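You operate a simulated robot arm through the tools that you are given. There is no shell and no other tool. Be economical: measure what you need, move in short steps, check, and stop when the job is done.

Carry out the task below with a simulated robot arm. There is one attempt and no reset: what you move stays moved.

Task
Bleed the small radiator into the steel cup with the radiator key.
Fine: valve to 0 and wait for the blue heat pad first (it is over 40 C); shut the screw when water drips; leave the cup there, key back in its dish, valve to 2. Set down upright: steel cup.

Only the result counts: the job must be done as asked and must still hold three seconds after the hand-in. Knocking over, shifting, dropping, spilling or breaking anything else fails it.

Robot
A 7-joint arm with a two-finger parallel gripper on a trunk, on a base that drives. Base frame: it is fixed to the floor where the robot stands at the start and does not move with it; the origin is under the middle of the robot, x ahead of it, y to its left, z up. Units: m, degrees, N and s.
With the tool pointing down near the work surface it reaches from about 0.34 to 0.78 m from the robot's upright axis, wherever it stands. Its first joint turns from -166.0 to 166.0 degrees. Places, roughly: corner of the low table under the bleed pipe [0.3, 0.8, 0.5]; inside of the key dish [0.1, 1.1, 0.5]; radiator valve [-4.1, 2.5, 0.7]; small radiator [0.5, 0.4, 0.4]; small radiator valve [0.6, 0, 0.7]; steel cup (7x7x8 cm) [0.1, 1, 0.5]. Payload 3.91 kg.
Tool frame: the origin (TCP) lies between the finger pads and is the grasp point; the fingertips stand 0.03 m ahead of it; z points along the fingers, y is the line along which they close. Largest opening 0.11 m; finger width 0.02, thickness 0.01; the body of the gripper, 0.048 by 0.112 m, starts 0.055 m behind the TCP.
Orientation is told as [roll, pitch, yaw] about the base's x, y, z axes, in that order, counted from this pose: with the fingers straight down and closing along the base's y, the tool's x points along the base's -x, its y along +y and its z along -z.

Tools
- The arm moves only by the tool arm_command. Its argument "deltas" is a list of rows, each a list of 3 entries, a list of its own where there are three numbers: the closure, from 0 (fully open) to 1 (shut), then the shift along the tool's x, y, z in units of 250 mm (1.0 is 250 mm), then the turn, a rotation vector about the tool's x, y, z in units of 120 degrees (1.0 is 120 degrees). In form: [[claw, [x, y, z], [wx, wy, wz]], ...]. A call has 1 to 8 rows; each row is the pose to reach, as a shift and turn from the pose commanded when the call began, along the tool's axes at that moment. A call with a number of a shift or a turn outside -1 to 1 is refused whole. Rows are played at 5 a second. More than 0.05 m and 8.6 degrees between two rows, or a gripper value outside its range, and nothing of the call is played. Where a pose cannot be reached the arm comes as near as it can. A force on the tool above 90 N (or 10 N above the force at the start of the call, whichever is more), or a blocked arm, ends the call early, and 0.2 s more pass. The fingers move at their own pace (about 0.153 m/s each) and stop on an object; they squeeze with about 25 N. The grip force told is the motor's: it shows also when the fingers shut on nothing. Time passes only in rows, and 0.2 s behind the last, so rows that repeat a pose let the fingers close. The reply holds the time, the measured pose of the TCP, the force on the tool along the base axes, the opening and the grip force, in the units named above and with some noise, with the torque about the TCP (base axes, N m) and any sound that the robot's microphone picked up, and new pictures: "views" is both (left out), scene, wrist or none.
- Cameras (640 x 400 px; columns grow to the right, rows downward): "scene" is now at [-0.0052, 0.1928, 1.3389]; the picture's right is [0.47, -0.88, 0.00], its down [-0.64, -0.34, -0.69] and it looks along [0.61, 0.33, -0.72] (base axes); focal length 269 px, centre (320, 200). "wrist" rides on the gripper at [0.077, 0.007, -0.114] in the tool frame; the picture's right is [-0.09, 1.00, 0.00], its down [-0.80, -0.07, -0.59] and it looks along [-0.59, -0.05, 0.80] (tool axes); focal length 270 px, centre (320, 200). There is no depth. A picture from a camera that has moved, and an enlarged one, comes with that camera's place and axes in the base frame and with its lens. The place of the scene camera against the robot may be out by one fixed shift of up to 0.025 m in any direction.
- move_column(by): slides the trunk up (or, below 0, down) by that many m; the arm and the scene camera ride with it, the base frame stays. It gives what a move gives, with no picture.
- drive_base(legs): drives the robot by 1 to 6 legs, each [ahead, turn to the left] in m and degrees, along the robot's own axes; the way and the turn of a leg run together, so that a leg with both is an arc; at most 1.5 m and 180 degrees a leg. The arm and the cameras ride along, it lands a little off, and it stops where it bumps. It gives what a move gives, and a new picture of the scene camera.
- head_to(pan, tilt): turns the head with the scene camera to pan (to the left, within 155 degrees either way) and tilt (down, from -29 to 69), counted from straight ahead of the robot. It gives what a move gives, and a new picture of the scene camera.
- enlarge(camera, box): a new picture of the part [left, top, right, bottom] of that camera's present view, enlarged. It takes no simulated time.
- finish_job(): hands the job in; it is judged then, once.

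Work in short steps. Places have to be worked out from the pictures, the camera data and where the tool is seen: move nearer, look again, correct. Check each grasp and each placing, and mend what went wrong. You have 120 turns and 260 pictures in all, those below and enlarged ones among them. Open the gripper and draw the arm clear of the work before you hand the job in, unless the task says otherwise; then end with one line.

The tools are called after "Call:" as a command line: name --argument value ..., lists and objects as JSON in quotes. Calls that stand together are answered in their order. arm_command: Moves the arm, as the interface text tells. Its arguments: {"type":"object","properties":{"deltas":{"type":"array","items":{"type":"array"}},"views":{"type":"string","enum":["both","scene","wrist","none"]}},"required":["deltas"]} The other tools are called the same way: move_column (by) slides the trunk up or down; drive_base (legs) drives the base; head_to (pan, tilt) turns the head that bears the scene camera; enlarge (camera, box) takes an enlarged picture of a part of a camera's view; finish_job () hands the job in.

At the start:

```text
t: 0.0
tool_pos: [0.0566, 0.4086, 1.1063]
ee_rot: [0.0, 0.0, 0.0]
ft_force: [0.2, -0.3, 0.7]
moment: [0.0, 0.0, 0.01]
width: 0.1101
grip_force: 0.0
trunk travel left (down, up): [-0.3, 0.31]
robot x, y, heading: [0.0013, -0.001, -0.2]
head pan, tilt: [28.4, 46.3]
```

scene: 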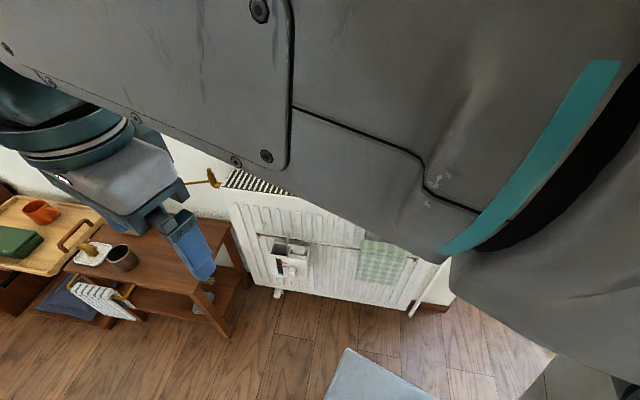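
wrist: 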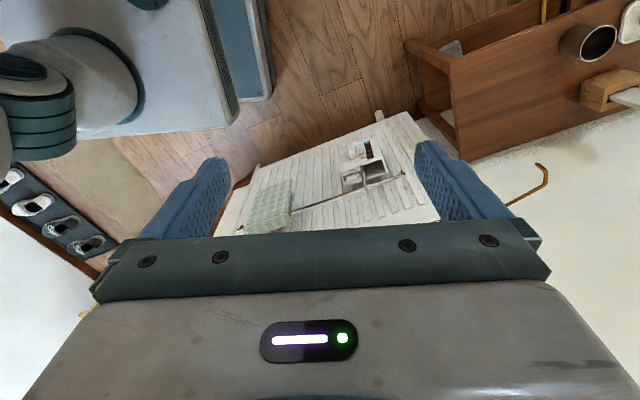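

I'll look around first: the arm blocks much of the scene view, so I pan the head toward the valve and the table.

Call:
head_to --pan 0 --tilt 50

Call:
head_to --pan 75 --tilt 45

```text
t: 0.9
tool_pos: [0.055, 0.4073, 1.1062]
ee_rot: [0.1, 0.0, 0.0]
ft_force: [0.3, 0.4, 1.3]
moment: [0.01, 0.0, -0.01]
width: 0.1102
grip_force: 0.1
trunk travel left (down, up): [-0.3, 0.31]
robot x, y, heading: [0.001, 0.0004, -0.1]
head pan, tilt: [0.0, 50.0]
camera scene: at [0.0012, 0.1547, 1.3339], right [0.0, -1.0, 0.0], down [-0.77, 0.0, -0.64], along [0.64, 0.0, -0.77], focal length 269 px, centre (320, 200)
```

scene: 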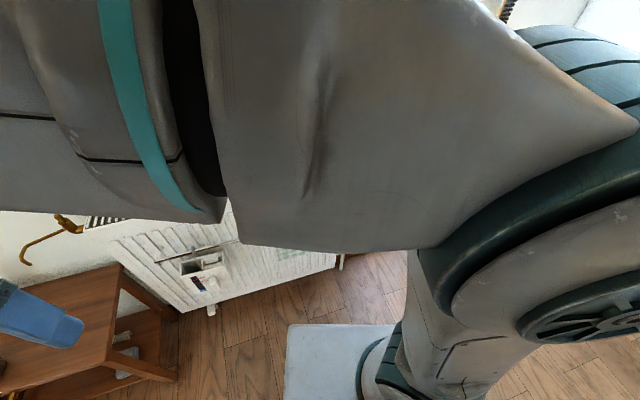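

```text
t: 2.4
tool_pos: [0.0562, 0.4088, 1.106]
ee_rot: [0.0, 0.1, 0.1]
ft_force: [-0.6, 0.1, 0.0]
moment: [-0.01, 0.02, 0.02]
width: 0.11
grip_force: 0.1
trunk travel left (down, up): [-0.3, 0.31]
robot x, y, heading: [0.0004, -0.0034, -0.3]
head pan, tilt: [75.0, 45.0]
camera scene: at [-0.0547, 0.2332, 1.3408], right [0.97, -0.26, 0.0], down [-0.18, -0.68, -0.71], along [0.18, 0.68, -0.71], focal length 269 px, centre (320, 200)
```

scene: 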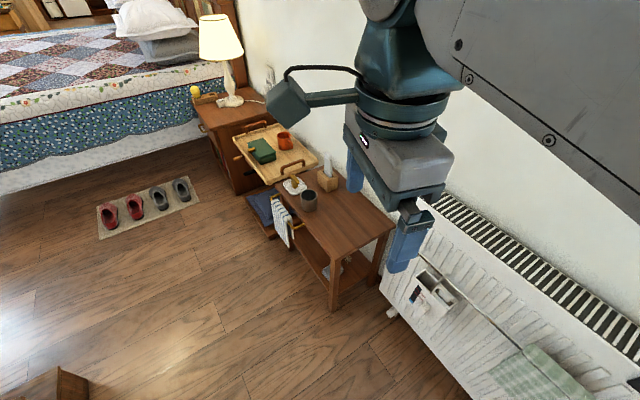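

The arm hides the valve; I enlarge the wrist view and the current scene for details.

Call:
enlarge --camera "wrist" --box '[200, 80, 460, 240]'

Call:
enlarge --camera "scene" --box '[220, 110, 420, 260]'

Call:
enlarge --camera "wrist" --box '[400, 0, 640, 220]'

```text
2.46 times, centred on (330, 160) of wrist
camera zoom: at [-0.0211, 0.4149, 1.221], right [0.09, 1.0, 0.0], down [0.8, -0.07, 0.59], along [0.59, -0.05, -0.8], focal length 665 px, centre (295, 298)
```

zoom: 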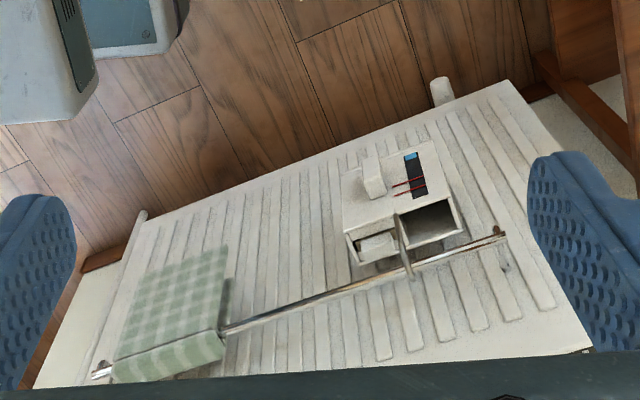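

```text
2.67 times, centred on (320, 185) of scene
camera zoom: at [-0.0547, 0.2332, 1.3408], right [0.97, -0.26, 0.0], down [-0.18, -0.68, -0.71], along [0.18, 0.68, -0.71], focal length 716 px, centre (320, 240)
```

zoom: 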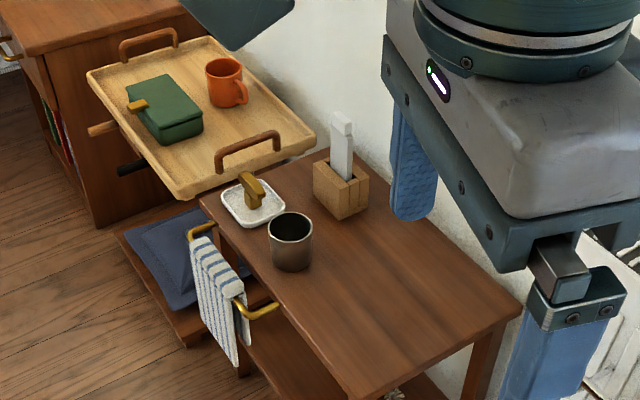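

```text
1.82 times, centred on (520, 110) of wrist
camera zoom: at [-0.0211, 0.4149, 1.221], right [0.09, 1.0, 0.0], down [0.8, -0.07, 0.59], along [0.59, -0.05, -0.8], focal length 491 px, centre (-44, 364)
```

zoom: 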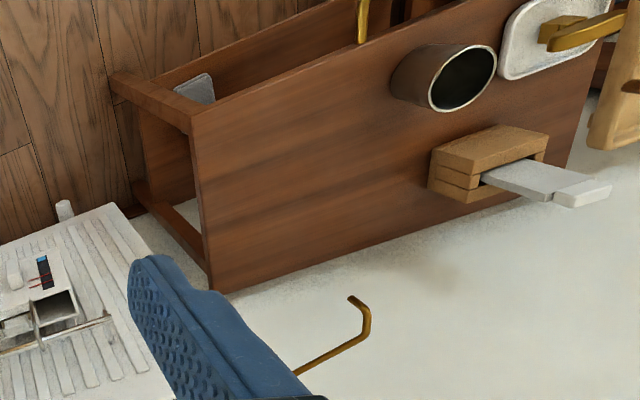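

The radiator, the strip sensor and towel are visible, and on the table are the cup, key dish and tongs block. Now I bring the wrist camera over toward the valve at [0.6,0,0.7].

Call:
arm_command --deltas '[[0, [-0.12, -0.125, 0.02], [0, 0, 0]], [0, [-0.24, -0.25, 0.04], [0, 0, 0]], [0, [-0.36, -0.375, 0.06], [0, 0, 0]], [0, [-0.48, -0.5, 0.08], [0, 0, 0]], [0, [-0.6, -0.625, 0.1], [0, 0, 0]], [0, [-0.7, -0.75, 0.12], [0, 0, 0]], [0, [-0.8, -0.875, 0.14], [0, 0, 0]], [0, [-0.88, -1, 0.16], [0, 0, 0]]]'

```text
t: 4.2
tool_pos: [0.2771, 0.1574, 1.0646]
ee_rot: [0.0, 0.1, 0.0]
ft_force: [0.2, 0.1, -0.5]
moment: [-0.02, 0.02, 0.01]
width: 0.1099
grip_force: 0.0
trunk travel left (down, up): [-0.3, 0.31]
robot x, y, heading: [0.0009, -0.0033, 0.2]
head pan, tilt: [75.0, 45.0]
camera scene: at [-0.0548, 0.2332, 1.3408], right [0.97, -0.26, 0.0], down [-0.18, -0.68, -0.71], along [0.18, 0.68, -0.71], focal length 269 px, centre (320, 200)
camera wrist: at [0.2005, 0.165, 1.1798], right [0.09, 1.0, 0.0], down [0.8, -0.07, 0.59], along [0.59, -0.05, -0.81], focal length 270 px, centre (320, 200)
```

scene: 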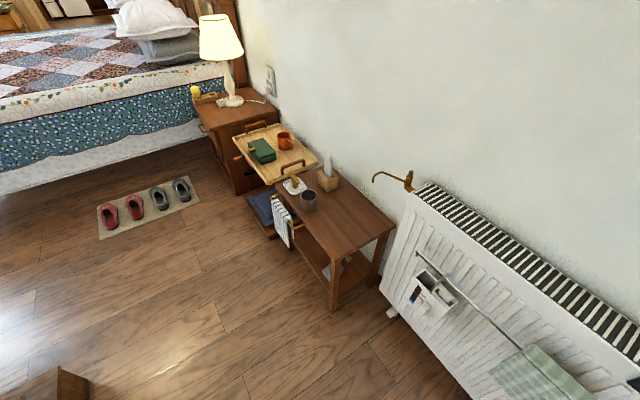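
wrist: 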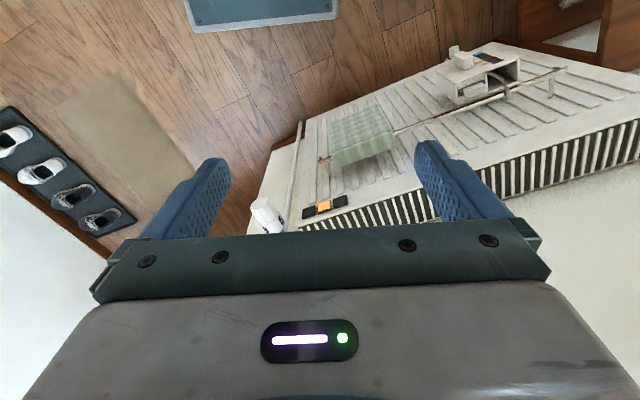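

Now I see the white valve head and an orange-lit heat pad on the radiator's right end. I enlarge both the pipe end and the valve, and turn the head to them.

Call:
enlarge --camera "scene" --box '[360, 150, 460, 230]'

Call:
enlarge --camera "wrist" --box '[220, 130, 420, 250]'

Call:
head_to --pan 10 --tilt 45

```text
5.00 times, centred on (410, 190) of scene
camera zoom: at [-0.0548, 0.2332, 1.3408], right [0.97, -0.26, 0.0], down [-0.18, -0.68, -0.71], along [0.18, 0.68, -0.71], focal length 1343 px, centre (-130, 250)
```

zoom: 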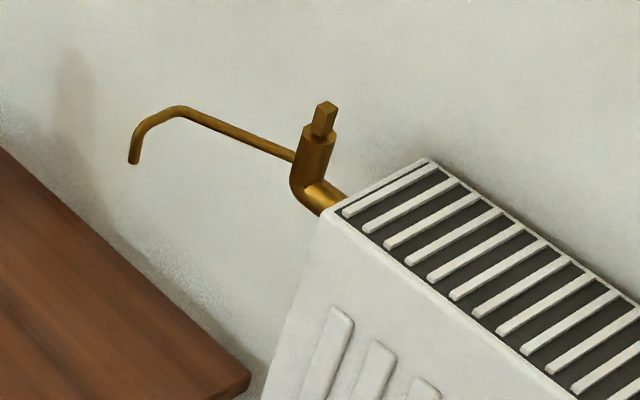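

```text
3.20 times, centred on (320, 190) of wrist
camera zoom: at [0.2005, 0.165, 1.1798], right [0.09, 1.0, 0.0], down [0.8, -0.07, 0.59], along [0.59, -0.05, -0.81], focal length 865 px, centre (320, 232)
```

zoom: 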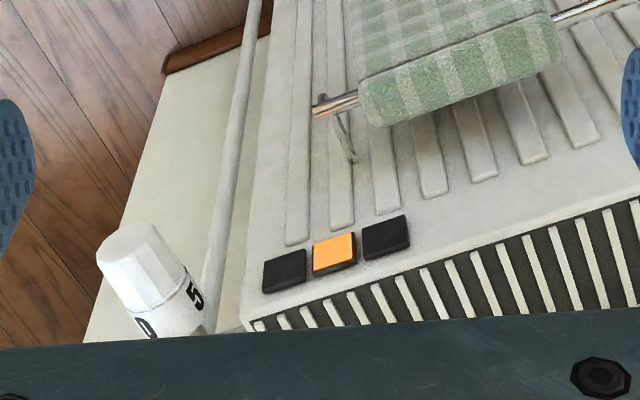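

```text
t: 5.6
tool_pos: [0.2766, 0.1593, 1.0645]
ee_rot: [0.0, 0.2, -0.1]
ft_force: [-0.3, 0.2, 0.2]
moment: [-0.03, 0.0, -0.01]
width: 0.1102
grip_force: 0.1
trunk travel left (down, up): [-0.3, 0.31]
robot x, y, heading: [-0.0029, -0.0009, -0.2]
head pan, tilt: [10.0, 45.0]
camera scene: at [0.0043, 0.1687, 1.3409], right [0.17, -0.98, 0.0], down [-0.7, -0.12, -0.71], along [0.7, 0.12, -0.71], focal length 269 px, centre (320, 200)
```

scene: 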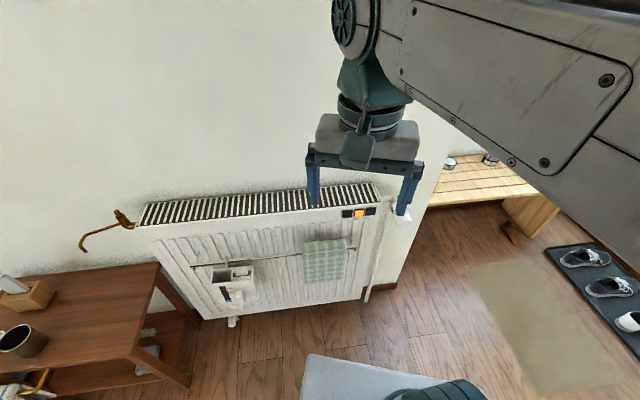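

The pads sit at the radiator's right; the middle one is orange (hot). I shift the gripper left so the head camera sees the valve.

Call:
arm_command --deltas '[[0, [0.1, 0.19, -0.1], [0, 0, 0]], [0, [0.2, 0.36, -0.2], [0, 0, 0]], [0, [0.3, 0.5, -0.3], [0, 0, 0]]]' --views "scene"

Call:
enlarge --camera "scene" --box '[330, 180, 450, 255]'

Call:
enlarge --camera "scene" --box '[60, 190, 180, 265]'

```text
refused: row 1 steps farther than a row can; nothing moved
```

```text
5.33 times, centred on (390, 218) of scene
camera zoom: at [0.0043, 0.1687, 1.3409], right [0.17, -0.98, 0.0], down [-0.7, -0.12, -0.71], along [0.7, 0.12, -0.71], focal length 1433 px, centre (-53, 107)
```

zoom: 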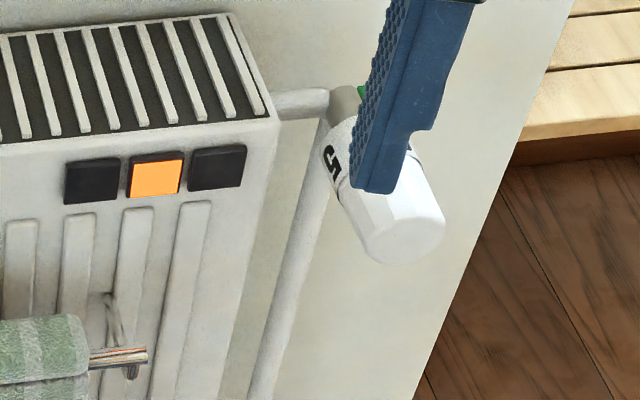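

```text
5.33 times, centred on (120, 228) of scene
camera zoom: at [0.0043, 0.1687, 1.3409], right [0.17, -0.98, 0.0], down [-0.7, -0.12, -0.71], along [0.7, 0.12, -0.71], focal length 1433 px, centre (1387, 53)
```

zoom: 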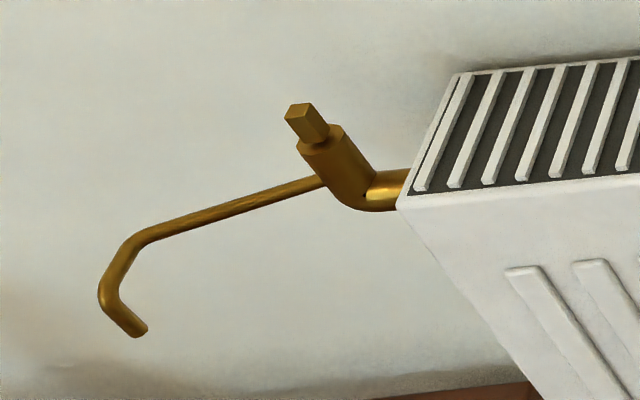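

The valve head's axis is horizontal into the room with digits around it; the bleed screw is a vertical square on a brass elbow. I retry the move with smaller steps.

Call:
arm_command --deltas '[[0, [0.05, 0.15, -0.05], [0, 0, 0]], [0, [0.1, 0.3, -0.1], [0, 0, 0]], [0, [0.15, 0.45, -0.15], [0, 0, 0]], [0, [0.2, 0.6, -0.2], [0, 0, 0]]]' --views "none"

Call:
enlarge --camera "scene" --box '[340, 190, 436, 250]'

```text
t: 6.6
tool_pos: [0.2258, 0.3082, 1.1162]
ee_rot: [0.0, 0.2, 0.0]
ft_force: [0.2, -0.2, 0.0]
moment: [0.0, -0.03, 0.0]
width: 0.1102
grip_force: 0.0
trunk travel left (down, up): [-0.3, 0.31]
robot x, y, heading: [0.0005, -0.0026, -0.1]
head pan, tilt: [10.0, 45.0]
```

```text
6.67 times, centred on (388, 220) of scene
camera zoom: at [0.0043, 0.1687, 1.3408], right [0.17, -0.98, 0.0], down [-0.7, -0.12, -0.71], along [0.7, 0.12, -0.71], focal length 1791 px, centre (-133, 67)
```

zoom: 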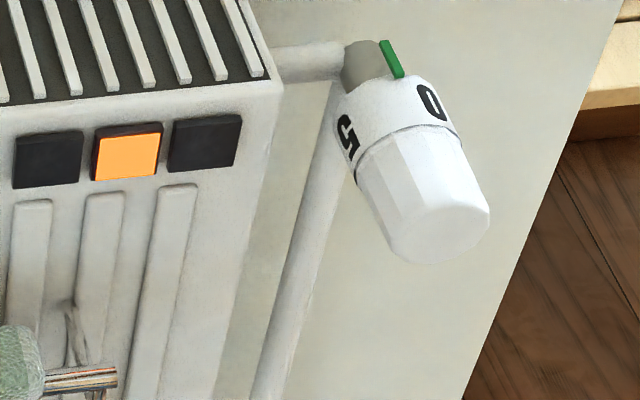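

The valve shows 5 at the radiator side and 0 near the top, with a green pointer. I bring the wrist camera near to read it exactly.

Call:
arm_command --deltas '[[0, [-0.1, -0.12, 0.05], [0, 0, 0]], [0, [-0.2, -0.24, 0.1], [0, 0, 0]], [0, [-0.3, -0.36, 0.15], [0, 0, 0]], [0, [-0.4, -0.48, 0.2], [0, 0, 0]], [0, [-0.52, -0.6, 0.25], [0, 0, 0]], [0, [-0.64, -0.72, 0.3], [0, 0, 0]], [0, [-0.76, -0.84, 0.35], [0, 0, 0]], [0, [-0.88, -0.96, 0.4], [0, 0, 0]]]' --views "none"

Call:
arm_command --deltas '[[0, [-0.14, -0.12, 0.07], [0, 0, 0]], [0, [-0.28, -0.24, 0.15], [0, 0, 0]], [0, [-0.28, -0.24, 0.15], [0, 0, 0]]]' --views "wrist"

```text
t: 8.4
tool_pos: [0.4456, 0.0677, 1.0118]
ee_rot: [0.0, 0.1, 0.0]
ft_force: [0.4, 0.3, 1.0]
moment: [-0.01, 0.03, 0.01]
width: 0.1101
grip_force: 0.1
trunk travel left (down, up): [-0.3, 0.31]
robot x, y, heading: [0.0039, -0.0002, -0.0]
head pan, tilt: [10.0, 45.0]
```

```text
refused: row 2 steps farther than a row can; nothing moved
```

The second call's step was slightly too long; I repeat in finer steps.

Call:
arm_command --deltas '[[0, [-0.09, -0.08, 0.05], [0, 0, 0]], [0, [-0.18, -0.16, 0.1], [0, 0, 0]], [0, [-0.28, -0.24, 0.15], [0, 0, 0]], [0, [-0.28, -0.24, 0.15], [0, 0, 0]]]' --views "none"

Call:
enlarge --camera "wrist" --box '[200, 30, 440, 230]'

```text
t: 9.4
tool_pos: [0.5163, 0.0064, 0.9771]
ee_rot: [-0.1, 0.0, 0.0]
ft_force: [0.8, -0.5, -0.9]
moment: [-0.01, -0.01, 0.0]
width: 0.1101
grip_force: 0.1
trunk travel left (down, up): [-0.3, 0.31]
robot x, y, heading: [-0.0014, -0.0022, -0.1]
head pan, tilt: [10.0, 45.0]
```

```text
2.00 times, centred on (320, 130) of wrist
camera zoom: at [0.4395, 0.0131, 1.0912], right [0.09, 1.0, 0.0], down [0.8, -0.07, 0.59], along [0.59, -0.05, -0.8], focal length 541 px, centre (320, 340)
```

zoom: 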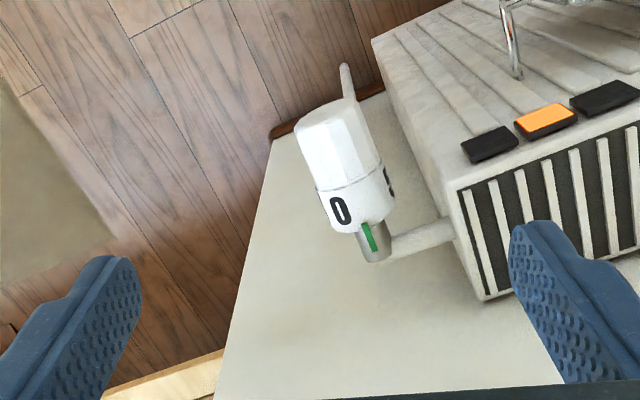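

The pointer is on top with "0" just beside it; I enlarge tightly to measure angles.

Call:
enlarge --camera "wrist" --box '[290, 75, 370, 165]'

```text
4.44 times, centred on (330, 120) of wrist
camera zoom: at [0.4395, 0.0131, 1.0912], right [0.09, 1.0, 0.0], down [0.8, -0.07, 0.59], along [0.59, -0.05, -0.8], focal length 1201 px, centre (276, 556)
```

zoom: 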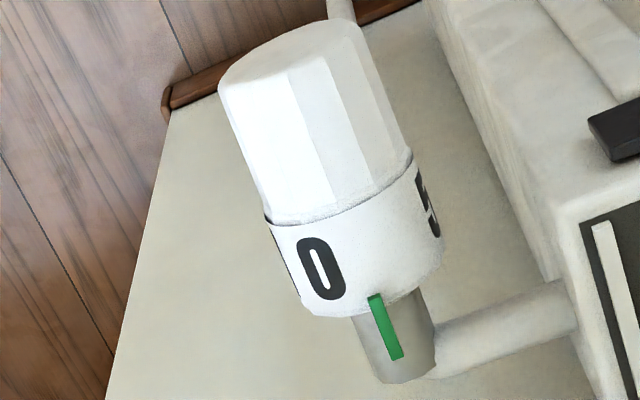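

The green pointer is on top and "0" is about 30° away on the far side. Before driving back for a head‑on valve grip I check the floor behind.

Call:
head_to --pan 150 --tilt 40

Call:
head_to --pan -140 --tilt 40

```text
t: 11.6
tool_pos: [0.5162, 0.0066, 0.9759]
ee_rot: [0.0, 0.0, 0.0]
ft_force: [-0.6, 0.1, 0.2]
moment: [-0.03, 0.01, 0.0]
width: 0.1101
grip_force: 0.2
trunk travel left (down, up): [-0.3, 0.31]
robot x, y, heading: [0.0021, 0.0012, 0.2]
head pan, tilt: [150.0, 40.0]
camera scene: at [-0.1494, 0.197, 1.3481], right [0.5, 0.87, 0.0], down [0.56, -0.32, -0.77], along [-0.66, 0.38, -0.64], focal length 269 px, centre (320, 200)
```

scene: 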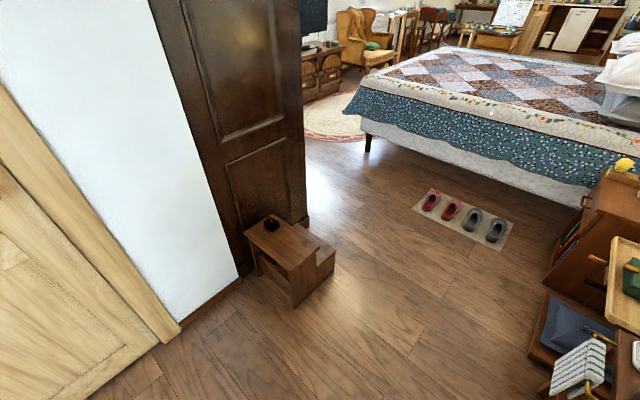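

```text
t: 15.6
tool_pos: [0.5157, 0.0075, 0.9763]
ee_rot: [0.0, 0.1, 0.0]
ft_force: [0.2, -0.2, -0.1]
moment: [0.01, -0.02, 0.01]
width: 0.11
grip_force: 0.1
trunk travel left (down, up): [-0.3, 0.31]
robot x, y, heading: [-0.0027, 0.0005, -0.0]
head pan, tilt: [-140.0, 40.0]
camera scene: at [-0.1409, 0.0998, 1.3481], right [-0.64, 0.77, 0.0], down [0.49, 0.41, -0.77], along [-0.59, -0.49, -0.64], focal length 269 px, centre (320, 200)
```

scene: 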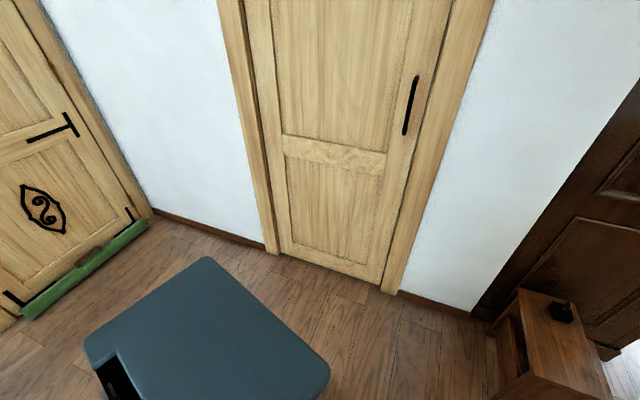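

Room behind is clear for about 0.3 m. I turn 22° left to square up to the wall and back off 0.3 m.

Call:
drive_base --legs '[[0, 22], [-0.3, 0]]'

Call:
head_to --pan -10 --tilt 40

```text
t: 18.8
tool_pos: [0.1961, 0.0868, 0.976]
ee_rot: [0.0, 0.1, 21.7]
ft_force: [0.2, -0.5, -0.1]
moment: [-0.02, 0.03, 0.01]
width: 0.1101
grip_force: 0.0
trunk travel left (down, up): [-0.3, 0.31]
robot x, y, heading: [-0.2775, -0.1103, 21.8]
head pan, tilt: [-140.0, 40.0]
camera scene: at [-0.4461, -0.0703, 1.3481], right [-0.88, 0.47, 0.0], down [0.3, 0.57, -0.77], along [-0.36, -0.67, -0.64], focal length 269 px, centre (320, 200)
```

scene: 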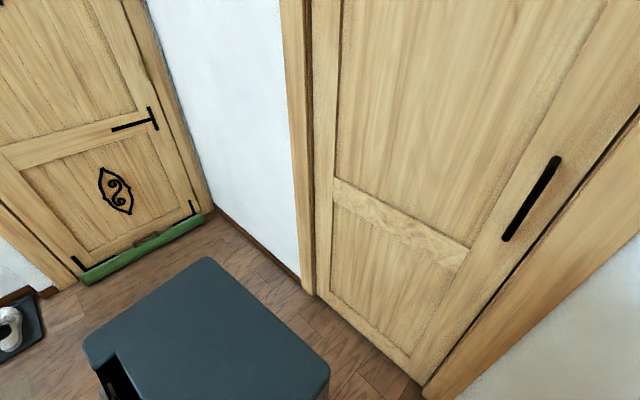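

```text
t: 20.9
tool_pos: [0.1958, 0.086, 0.976]
ee_rot: [0.0, 0.2, 21.7]
ft_force: [-0.6, -0.7, -0.6]
moment: [0.03, 0.0, 0.0]
width: 0.11
grip_force: 0.0
trunk travel left (down, up): [-0.3, 0.31]
robot x, y, heading: [-0.2789, -0.1121, 21.9]
head pan, tilt: [-10.0, 40.0]
camera scene: at [-0.3226, 0.0218, 1.3481], right [0.2, -0.98, 0.0], down [-0.63, -0.13, -0.77], along [0.75, 0.16, -0.64], focal length 269 px, centre (320, 200)
```

scene: 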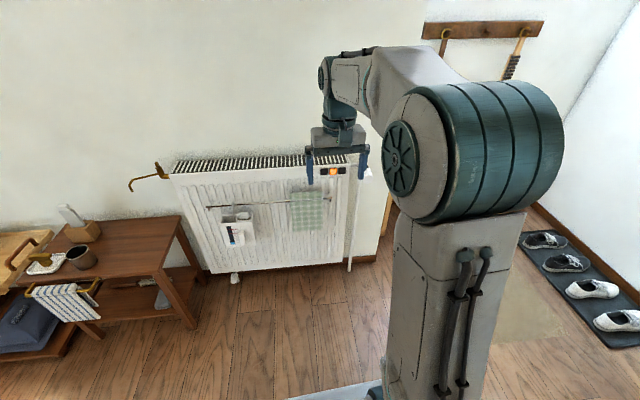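

Now I pitch the gripper to horizontal (pointing at the wall) while sidestepping to line up with the valve.

Call:
arm_command --deltas '[[0, [-0.04, -0.09, 0.0], [0, -0.07, 0]], [0, [-0.08, -0.18, 0.0], [0, -0.14, 0]], [0, [-0.12, -0.27, 0.0], [0, -0.21, 0]], [0, [-0.16, -0.36, 0.0], [0, -0.28, 0]], [0, [-0.2, -0.45, 0.0], [0, -0.35, 0]], [0, [-0.24, -0.54, 0.0], [0, -0.42, 0]], [0, [-0.28, -0.62, 0.0], [0, -0.49, 0]], [0, [-0.3, -0.7, 0.0], [0, -0.56, 0]]]' --views "scene"

Call:
arm_command --deltas '[[0, [0, 0, 0], [0, -0.065, 0]], [0, [0, 0, 0], [0, -0.13, 0]], [0, [0, 0, 0], [0, -0.19, 0]], [0, [0, 0, 0], [0, -0.19, 0]]]'

```text
t: 22.7
tool_pos: [0.3309, -0.0496, 0.9754]
ee_rot: [0.0, -67.0, 21.6]
ft_force: [0.6, -0.1, 0.0]
moment: [-0.01, -0.01, -0.01]
width: 0.1098
grip_force: 0.0
trunk travel left (down, up): [-0.3, 0.31]
robot x, y, heading: [-0.281, -0.1108, 21.7]
head pan, tilt: [-10.0, 40.0]
camera scene: at [-0.3225, 0.0218, 1.3482], right [0.2, -0.98, 0.0], down [-0.63, -0.13, -0.77], along [0.75, 0.16, -0.64], focal length 269 px, centre (320, 200)
```

scene: 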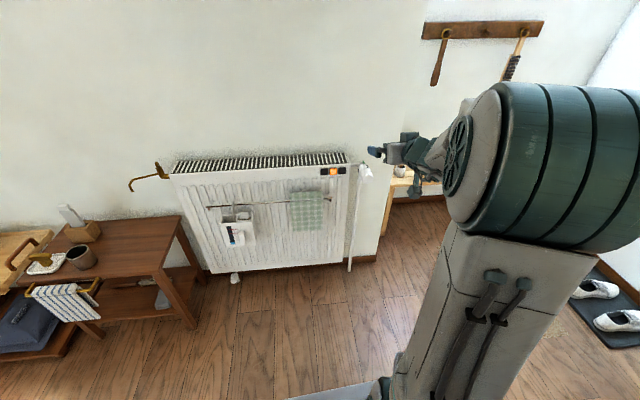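

```text
t: 23.7
tool_pos: [0.3308, -0.0472, 0.976]
ee_rot: [115.2, -90.0, -93.3]
ft_force: [0.4, 0.2, 0.9]
moment: [-0.01, 0.01, 0.0]
width: 0.1099
grip_force: 0.0
trunk travel left (down, up): [-0.3, 0.31]
robot x, y, heading: [-0.2818, -0.1083, 21.6]
head pan, tilt: [-10.0, 40.0]
camera scene: at [-0.3224, 0.0218, 1.3481], right [0.2, -0.98, 0.0], down [-0.63, -0.13, -0.77], along [0.75, 0.16, -0.64], focal length 269 px, centre (320, 200)
camera wrist: at [0.2223, -0.0838, 0.8996], right [-0.37, 0.93, 0.09], down [-0.53, -0.29, 0.8], along [0.77, 0.25, 0.59], focal length 270 px, centre (320, 200)
```

scene: 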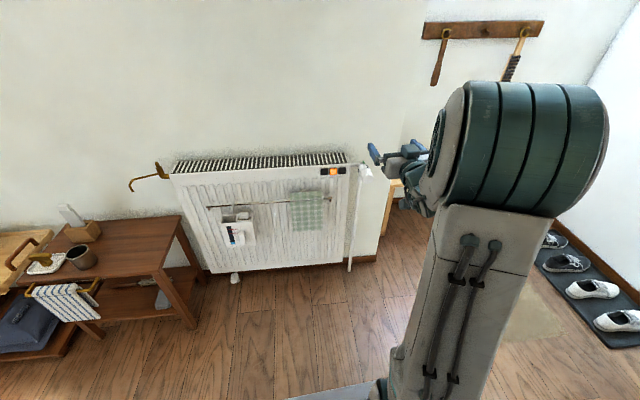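
wrist: 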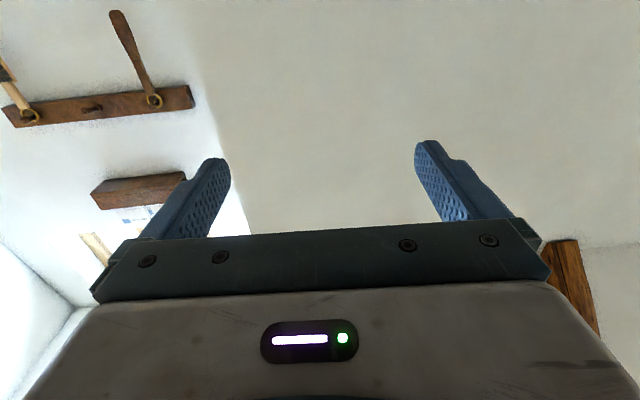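

The gripper is horizontal, camera underneath. I enlarge the valve in the head view to refine its location from this new viewpoint.

Call:
enlarge --camera "scene" --box '[310, 130, 430, 205]'

```text
5.33 times, centred on (370, 168) of scene
camera zoom: at [-0.3224, 0.0218, 1.3481], right [0.2, -0.98, 0.0], down [-0.63, -0.13, -0.77], along [0.75, 0.16, -0.64], focal length 1433 px, centre (53, 373)
```

zoom: 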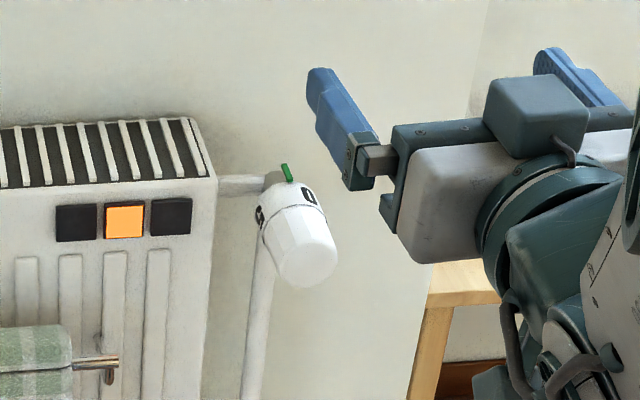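

Using finger positions I infer the head camera is ~2 cm off; the corrected valve cap centre is about (.53,.014,.73), axis yaw ≈20°. I go down to just in front of it with the fingers partly closed.

Call:
arm_command --deltas '[[0.1, [0.14, -0.01, 0.06], [0, 0, 0]], [0.2, [0.28, -0.02, 0.12], [0, 0, 0]], [0.2, [0.42, -0.03, 0.18], [0, 0, 0]], [0.2, [0.56, -0.04, 0.24], [0, 0, 0]], [0.2, [0.7, -0.05, 0.3], [0, 0, 0]], [0.2, [0.84, -0.06, 0.36], [0, 0, 0]], [0.2, [0.99, -0.06, 0.42], [0, 0, 0]], [0.2, [0.99, -0.06, 0.42], [0, 0, 0]]]'

Call:
enlarge --camera "scene" --box '[310, 130, 430, 205]'

```text
t: 25.5
tool_pos: [0.4326, -0.0231, 0.7287]
ee_rot: [40.7, -89.9, -19.0]
ft_force: [1.0, 0.0, 0.5]
moment: [-0.02, 0.0, 0.03]
width: 0.0879
grip_force: 0.0
trunk travel left (down, up): [-0.3, 0.31]
robot x, y, heading: [-0.2811, -0.1116, 21.8]
head pan, tilt: [-10.0, 40.0]
camera scene: at [-0.3223, 0.0219, 1.3481], right [0.2, -0.98, 0.0], down [-0.63, -0.13, -0.77], along [0.75, 0.16, -0.64], focal length 269 px, centre (320, 200)
camera wrist: at [0.3246, -0.0594, 0.6521], right [-0.37, 0.93, 0.09], down [-0.53, -0.29, 0.8], along [0.77, 0.25, 0.59], focal length 270 px, centre (320, 200)
```

scene: 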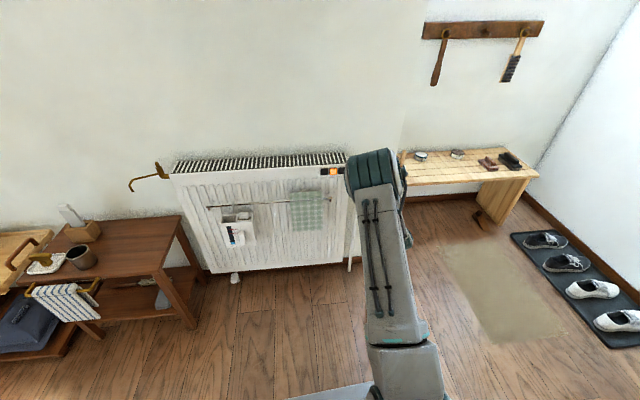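
wrist: 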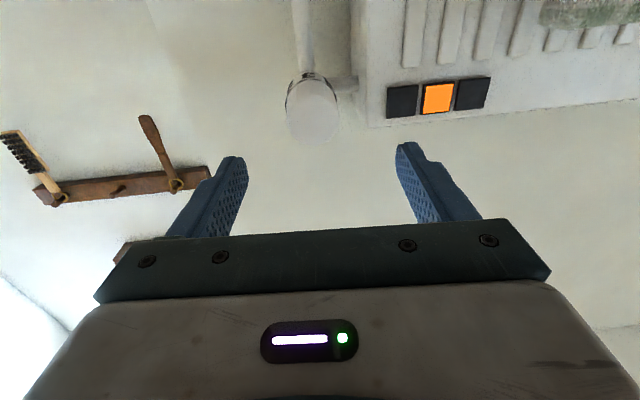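

```text
5.33 times, centred on (370, 168) of scene
camera zoom: at [-0.3223, 0.0219, 1.3481], right [0.2, -0.98, 0.0], down [-0.63, -0.13, -0.77], along [0.75, 0.16, -0.64], focal length 1433 px, centre (53, 373)
```

zoom: 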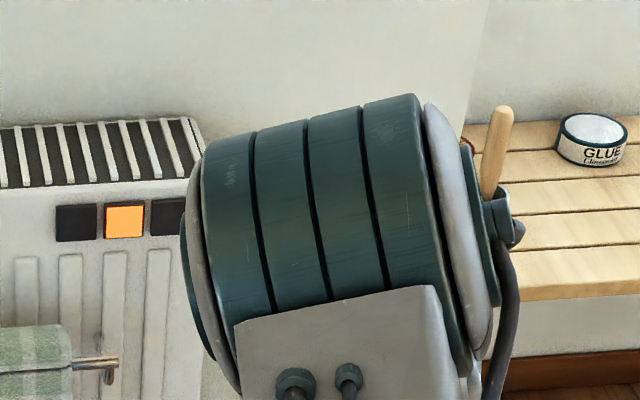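

The wrist camera shows the cap nearly centred. I advance 4 cm and triangulate again.

Call:
arm_command --deltas '[[0.2, [0, 0, 0.1], [0, 0, 0]], [0.2, [0, 0, 0.2], [0, 0, 0]], [0.2, [0, 0, 0.2], [0, 0, 0]]]' --views "none"

Call:
enlarge --camera "wrist" --box '[200, 0, 520, 200]'

```text
t: 26.3
tool_pos: [0.4793, -0.0071, 0.7276]
ee_rot: [36.7, -89.8, -14.9]
ft_force: [-0.4, -0.6, 0.1]
moment: [0.0, -0.02, 0.0]
width: 0.0879
grip_force: 0.2
trunk travel left (down, up): [-0.3, 0.31]
robot x, y, heading: [-0.2834, -0.1103, 21.9]
head pan, tilt: [-10.0, 40.0]
```

```text
2.00 times, centred on (360, 100) of wrist
camera zoom: at [0.3707, -0.0421, 0.6512], right [-0.37, 0.93, 0.09], down [-0.52, -0.29, 0.8], along [0.77, 0.25, 0.59], focal length 541 px, centre (240, 400)
```

zoom: 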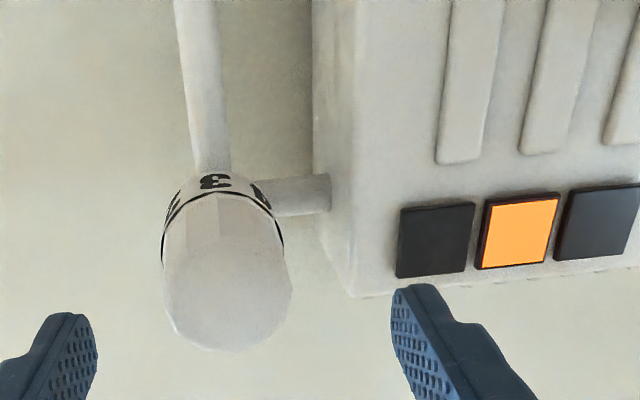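

Combining size and finger references, the cap end is ~6 cm ahead of the TCP, ~8 mm higher and 4 mm to the right. I narrow the fingers to ~7 cm, align, and slide over the cap.

Call:
arm_command --deltas '[[0.36, [-0.032, -0.016, 0], [0, 0, 0]], [0.36, [-0.032, -0.016, 0.06], [0, 0, 0]], [0.36, [-0.032, -0.016, 0.12], [0, 0, 0]], [0.36, [-0.032, -0.016, 0.18], [0, 0, 0]], [0.36, [-0.032, -0.016, 0.18], [0, 0, 0]]]' --views "wrist"

```text
t: 27.5
tool_pos: [0.5246, 0.0074, 0.7365]
ee_rot: [41.1, -90.0, -19.3]
ft_force: [-0.5, 0.1, -0.7]
moment: [0.03, 0.01, -0.04]
width: 0.0705
grip_force: 0.1
trunk travel left (down, up): [-0.3, 0.31]
robot x, y, heading: [-0.2808, -0.1114, 21.8]
head pan, tilt: [-10.0, 40.0]
camera wrist: at [0.4161, -0.0289, 0.6597], right [-0.37, 0.93, 0.09], down [-0.52, -0.29, 0.8], along [0.77, 0.25, 0.59], focal length 270 px, centre (320, 200)
```

wrist: 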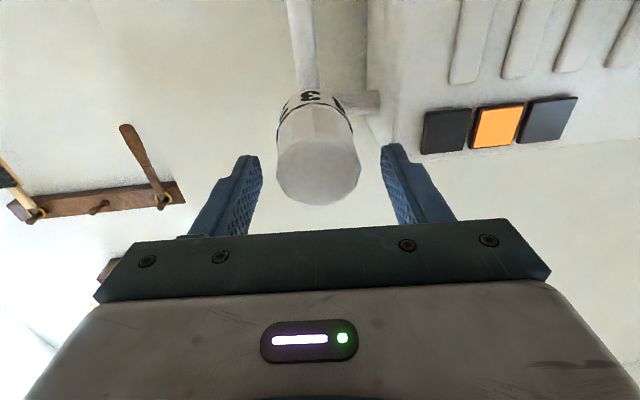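

Centred well between the fingers, cap end ~2 cm ahead of TCP. I advance another 4.5 cm.

Call:
arm_command --deltas '[[0.36, [0, 0, 0.06], [0, 0, 0]], [0.36, [0, 0, 0.12], [0, 0, 0]], [0.36, [0, 0, 0.18], [0, 0, 0]], [0.36, [0, 0, 0.18], [0, 0, 0]]]' --views "none"

Call:
enlarge --camera "wrist" --box '[200, 40, 440, 240]'

```text
t: 28.5
tool_pos: [0.5646, 0.0241, 0.7354]
ee_rot: [47.1, -89.9, -25.5]
ft_force: [-0.1, -0.5, 0.0]
moment: [0.0, 0.06, 0.01]
width: 0.0705
grip_force: 0.1
trunk travel left (down, up): [-0.3, 0.31]
robot x, y, heading: [-0.2772, -0.1107, 21.9]
head pan, tilt: [-10.0, 40.0]
```

```text
2.00 times, centred on (320, 140) of wrist
camera zoom: at [0.4571, -0.0114, 0.6596], right [-0.37, 0.93, 0.09], down [-0.52, -0.29, 0.8], along [0.77, 0.25, 0.59], focal length 541 px, centre (320, 320)
```

zoom: 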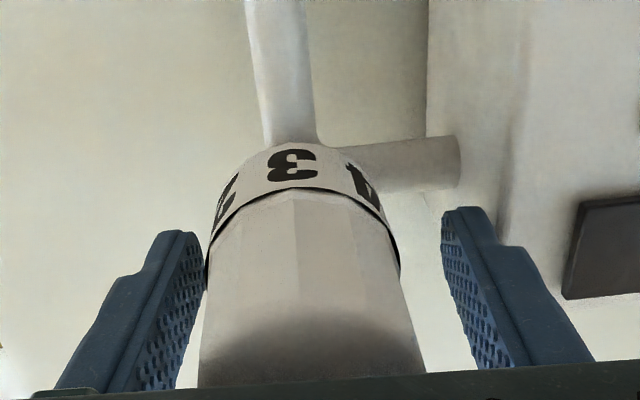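

The fingertips flank the faceted cap with digits 2-3-4 on the underside (3 at bottom, so 0 is ~30° off the top). I centre, close on it and turn 28° anticlockwise (tool −z).

Call:
arm_command --deltas '[[0.36, [0, -0.01, 0], [0, 0, 0]], [1, [0, -0.01, 0], [0, 0, 0]], [1, [0, -0.01, 0], [0, 0, 0]], [1, [0, -0.01, 0], [0, 0, 0]]]' --views "none"

Call:
arm_command --deltas '[[1, [0, 0, 0], [0, 0, -0.03]], [1, [0, 0, 0], [0, 0, -0.06]], [1, [0, 0, 0], [0, 0, -0.09]], [1, [0, 0, 0], [0, 0, -0.09]]]' --views "none"

Call:
enlarge --camera "wrist" --box '[200, 40, 440, 240]'

```text
t: 29.5
tool_pos: [0.5672, 0.0217, 0.7355]
ee_rot: [38.2, -89.9, -16.6]
ft_force: [2.5, 2.1, 1.0]
moment: [0.03, 0.02, -4.02]
width: 0.052
grip_force: 45.1
trunk travel left (down, up): [-0.3, 0.31]
robot x, y, heading: [-0.278, -0.1108, 22.0]
head pan, tilt: [-10.0, 40.0]
```

```text
t: 30.5
tool_pos: [0.5659, 0.0219, 0.7365]
ee_rot: [-89.4, -79.1, 111.1]
ft_force: [7.6, 2.3, -2.0]
moment: [0.11, -0.2, -3.37]
width: 0.052
grip_force: 44.8
trunk travel left (down, up): [-0.3, 0.31]
robot x, y, heading: [-0.2811, -0.1129, 21.8]
head pan, tilt: [-10.0, 40.0]
```

```text
2.00 times, centred on (320, 140) of wrist
camera zoom: at [0.4631, -0.027, 0.6596], right [-0.37, 0.92, -0.1], down [-0.58, -0.14, 0.8], along [0.73, 0.35, 0.59], focal length 541 px, centre (320, 320)
```

zoom: 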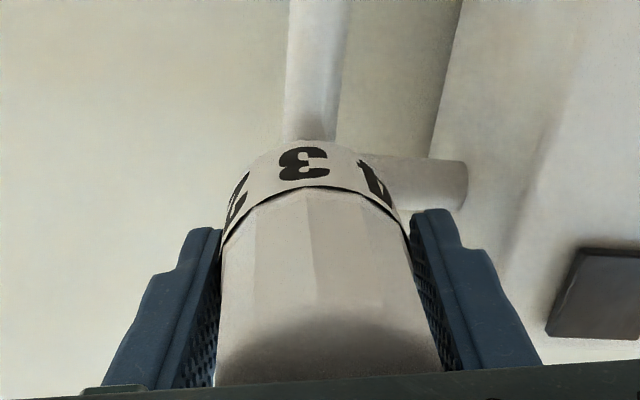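

The knob turned with the gripper with little resistance. A yaw moment suggests the tool is ~2° off the valve axis; I comply slightly and turn the remaining ~17°.

Call:
arm_command --deltas '[[1, [0, 0, 0], [0.015, 0, 0]], [1, [0, 0, 0], [0.015, 0, -0.04]], [1, [0, 0, 0], [0.015, 0, -0.08]], [1, [0, 0, 0], [0.015, 0, -0.12]], [1, [0, 0, 0], [0.015, 0, -0.15]], [1, [0, 0, 0], [0.015, 0, -0.15]]]' --views "none"

Call:
enlarge --camera "wrist" --box '[200, 40, 440, 240]'

Call:
enlarge --camera "scene" --box '[310, 130, 430, 205]'

```text
t: 32.1
tool_pos: [0.585, -0.0362, 0.7529]
ee_rot: [-89.4, -61.8, 108.7]
ft_force: [0.0, 0.2, 1.3]
moment: [-0.02, 0.07, -0.04]
width: 0.0
grip_force: 38.0
out of reach, approached as far as the arm can: row 3, 4, 5, 6
trunk travel left (down, up): [-0.3, 0.31]
robot x, y, heading: [-0.2788, -0.1087, 21.3]
head pan, tilt: [-10.0, 40.0]
stopped in row 6: the arm was blocked; the commanded pose is now the measured one
```

```text
2.00 times, centred on (320, 140) of wrist
camera zoom: at [0.4856, -0.1019, 0.6831], right [-0.3, 0.87, -0.39], down [-0.66, 0.11, 0.74], along [0.69, 0.48, 0.54], focal length 541 px, centre (320, 320)
```

zoom: 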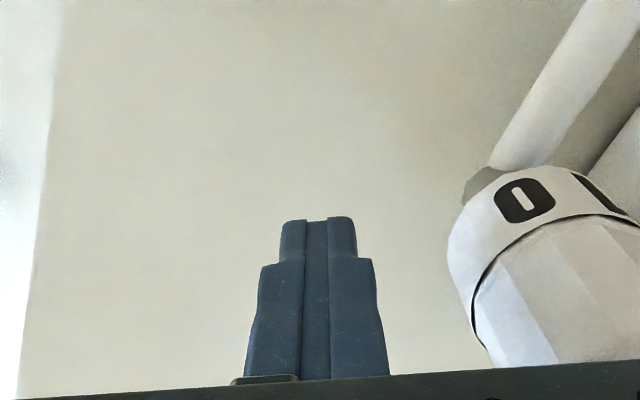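

```text
5.33 times, centred on (370, 168) of scene
camera zoom: at [-0.3216, 0.0214, 1.3484], right [0.19, -0.98, 0.0], down [-0.63, -0.12, -0.77], along [0.75, 0.15, -0.64], focal length 1433 px, centre (53, 373)
```

zoom: 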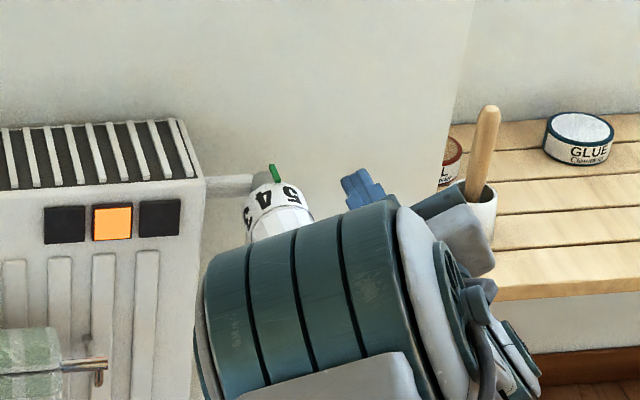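

The arm reached a joint limit, slid off and dragged the knob clockwise; it now reads about 4.8, and nothing else was touched. I back straight off and then get a clear look.

Call:
arm_command --deltas '[[0.9, [0, -0.05, -0.15], [0, 0, 0]], [0.6, [0, -0.1, -0.3], [0, 0, 0]], [0.36, [0, -0.1, -0.45], [0, 0, 0]], [0.36, [0, -0.1, -0.6], [0, 0, 0]], [0.36, [0, -0.1, -0.6], [0, 0, 0]]]'

Call:
enlarge --camera "wrist" --box '[280, 0, 520, 200]'

```text
t: 33.3
tool_pos: [0.4494, -0.0996, 0.7651]
ee_rot: [-89.2, -61.9, 108.7]
ft_force: [-0.4, 0.3, 0.5]
moment: [-0.02, 0.01, 0.0]
width: 0.0704
grip_force: 0.1
trunk travel left (down, up): [-0.3, 0.31]
robot x, y, heading: [-0.2771, -0.11, 21.8]
head pan, tilt: [-10.0, 40.0]
camera scene: at [-0.3218, 0.0224, 1.3481], right [0.2, -0.98, 0.0], down [-0.63, -0.13, -0.77], along [0.75, 0.15, -0.64], focal length 269 px, centre (320, 200)
camera wrist: at [0.3517, -0.1664, 0.6948], right [-0.31, 0.87, -0.39], down [-0.66, 0.1, 0.74], along [0.68, 0.49, 0.54], focal length 270 px, centre (320, 200)
```

scene: 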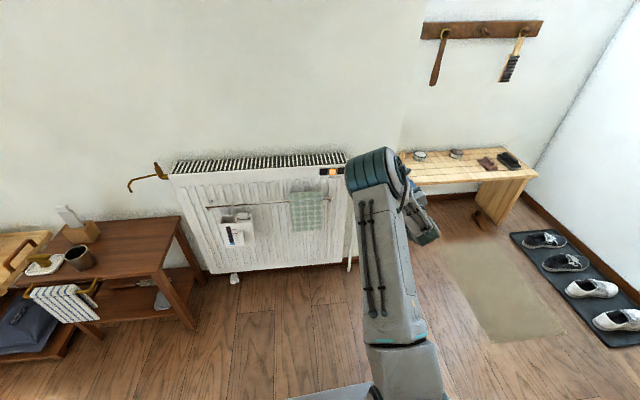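
wrist: 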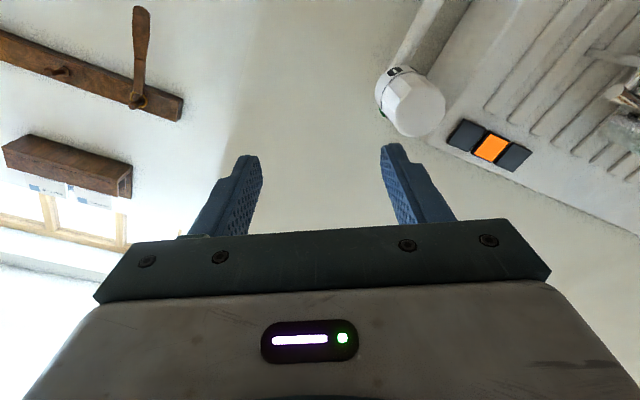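

```text
2.00 times, centred on (400, 100) of wrist
camera zoom: at [0.3517, -0.1664, 0.6948], right [-0.31, 0.87, -0.39], down [-0.66, 0.1, 0.74], along [0.68, 0.49, 0.54], focal length 541 px, centre (160, 400)
```

zoom: 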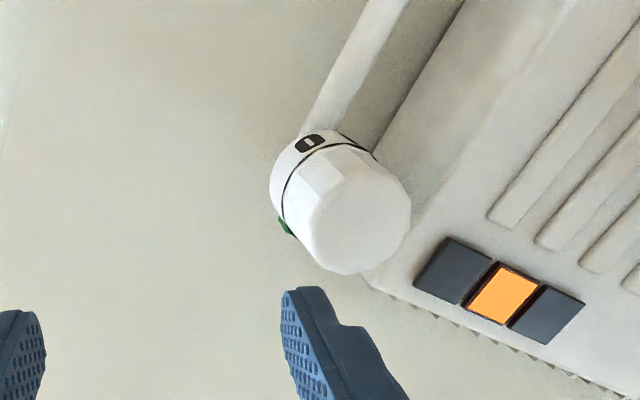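

The knob reads ~4.8 now (0 is at ~124° on the far side). Since it moved freely clockwise from above 5, I'll turn it clockwise down the scale to 0; first re-align with the roll reset to give room.

Call:
arm_command --deltas '[[0.36, [0, 0.08, 0.0], [0, 0, 0.06]], [0.36, [-0.01, 0.16, 0.0], [0, 0, 0.12]], [0.36, [-0.016, 0.25, 0.05], [0, 0, 0.18]], [0.36, [-0.016, 0.33, 0.1], [0, 0, 0.23]], [0.36, [-0.016, 0.33, 0.2], [0, 0, 0.23]], [0.36, [-0.016, 0.33, 0.2], [0, 0, 0.23]]]' --views "wrist"

```text
t: 34.7
tool_pos: [0.4703, -0.0105, 0.7272]
ee_rot: [-57.4, -89.3, 76.8]
ft_force: [-0.2, -0.6, 0.3]
moment: [0.0, 0.01, -0.08]
width: 0.0703
grip_force: 0.0
trunk travel left (down, up): [-0.3, 0.31]
robot x, y, heading: [-0.2813, -0.1134, 21.4]
head pan, tilt: [-10.0, 40.0]
camera wrist: at [0.3602, -0.0445, 0.6522], right [-0.33, 0.94, 0.08], down [-0.54, -0.25, 0.81], along [0.78, 0.22, 0.59], focal length 270 px, centre (320, 200)
```

wrist: 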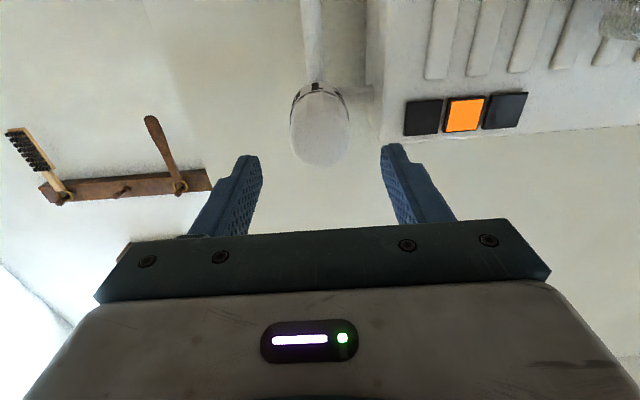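

Aligned in yaw; the tool is ~9 mm low. I raise and slide forward 10 cm, then grip.

Call:
arm_command --deltas '[[0.36, [-0.036, 0, 0.06], [0, 0, 0]], [0.36, [-0.036, 0, 0.16], [0, 0, 0]], [0.36, [-0.036, 0, 0.26], [0, 0, 0]], [0.36, [-0.036, 0, 0.33], [0, 0, 0]], [0.36, [-0.036, 0, 0.39], [0, 0, 0]], [0.36, [-0.036, 0, 0.39], [0, 0, 0]]]' --views "none"

Call:
enlarge --camera "wrist" --box '[200, 40, 440, 240]'

```text
t: 36.1
tool_pos: [0.562, 0.0209, 0.7357]
ee_rot: [-57.8, -89.3, 77.3]
ft_force: [0.4, 0.1, -0.4]
moment: [-0.02, 0.02, -0.03]
width: 0.0702
grip_force: 0.1
trunk travel left (down, up): [-0.3, 0.31]
robot x, y, heading: [-0.2791, -0.1102, 21.5]
head pan, tilt: [-10.0, 40.0]
```

```text
2.00 times, centred on (320, 140) of wrist
camera zoom: at [0.4528, -0.0125, 0.6596], right [-0.33, 0.94, 0.08], down [-0.54, -0.25, 0.81], along [0.78, 0.22, 0.59], focal length 541 px, centre (320, 320)
```

zoom: 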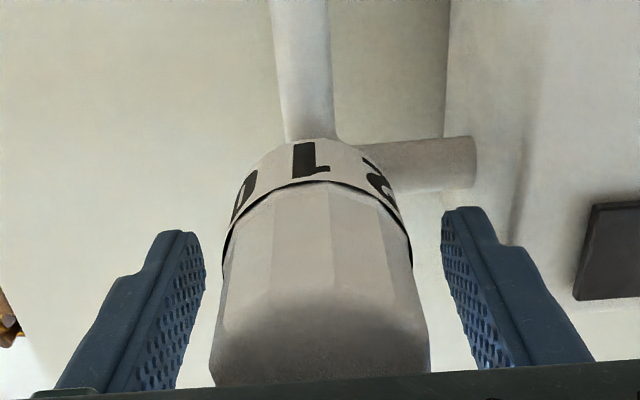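

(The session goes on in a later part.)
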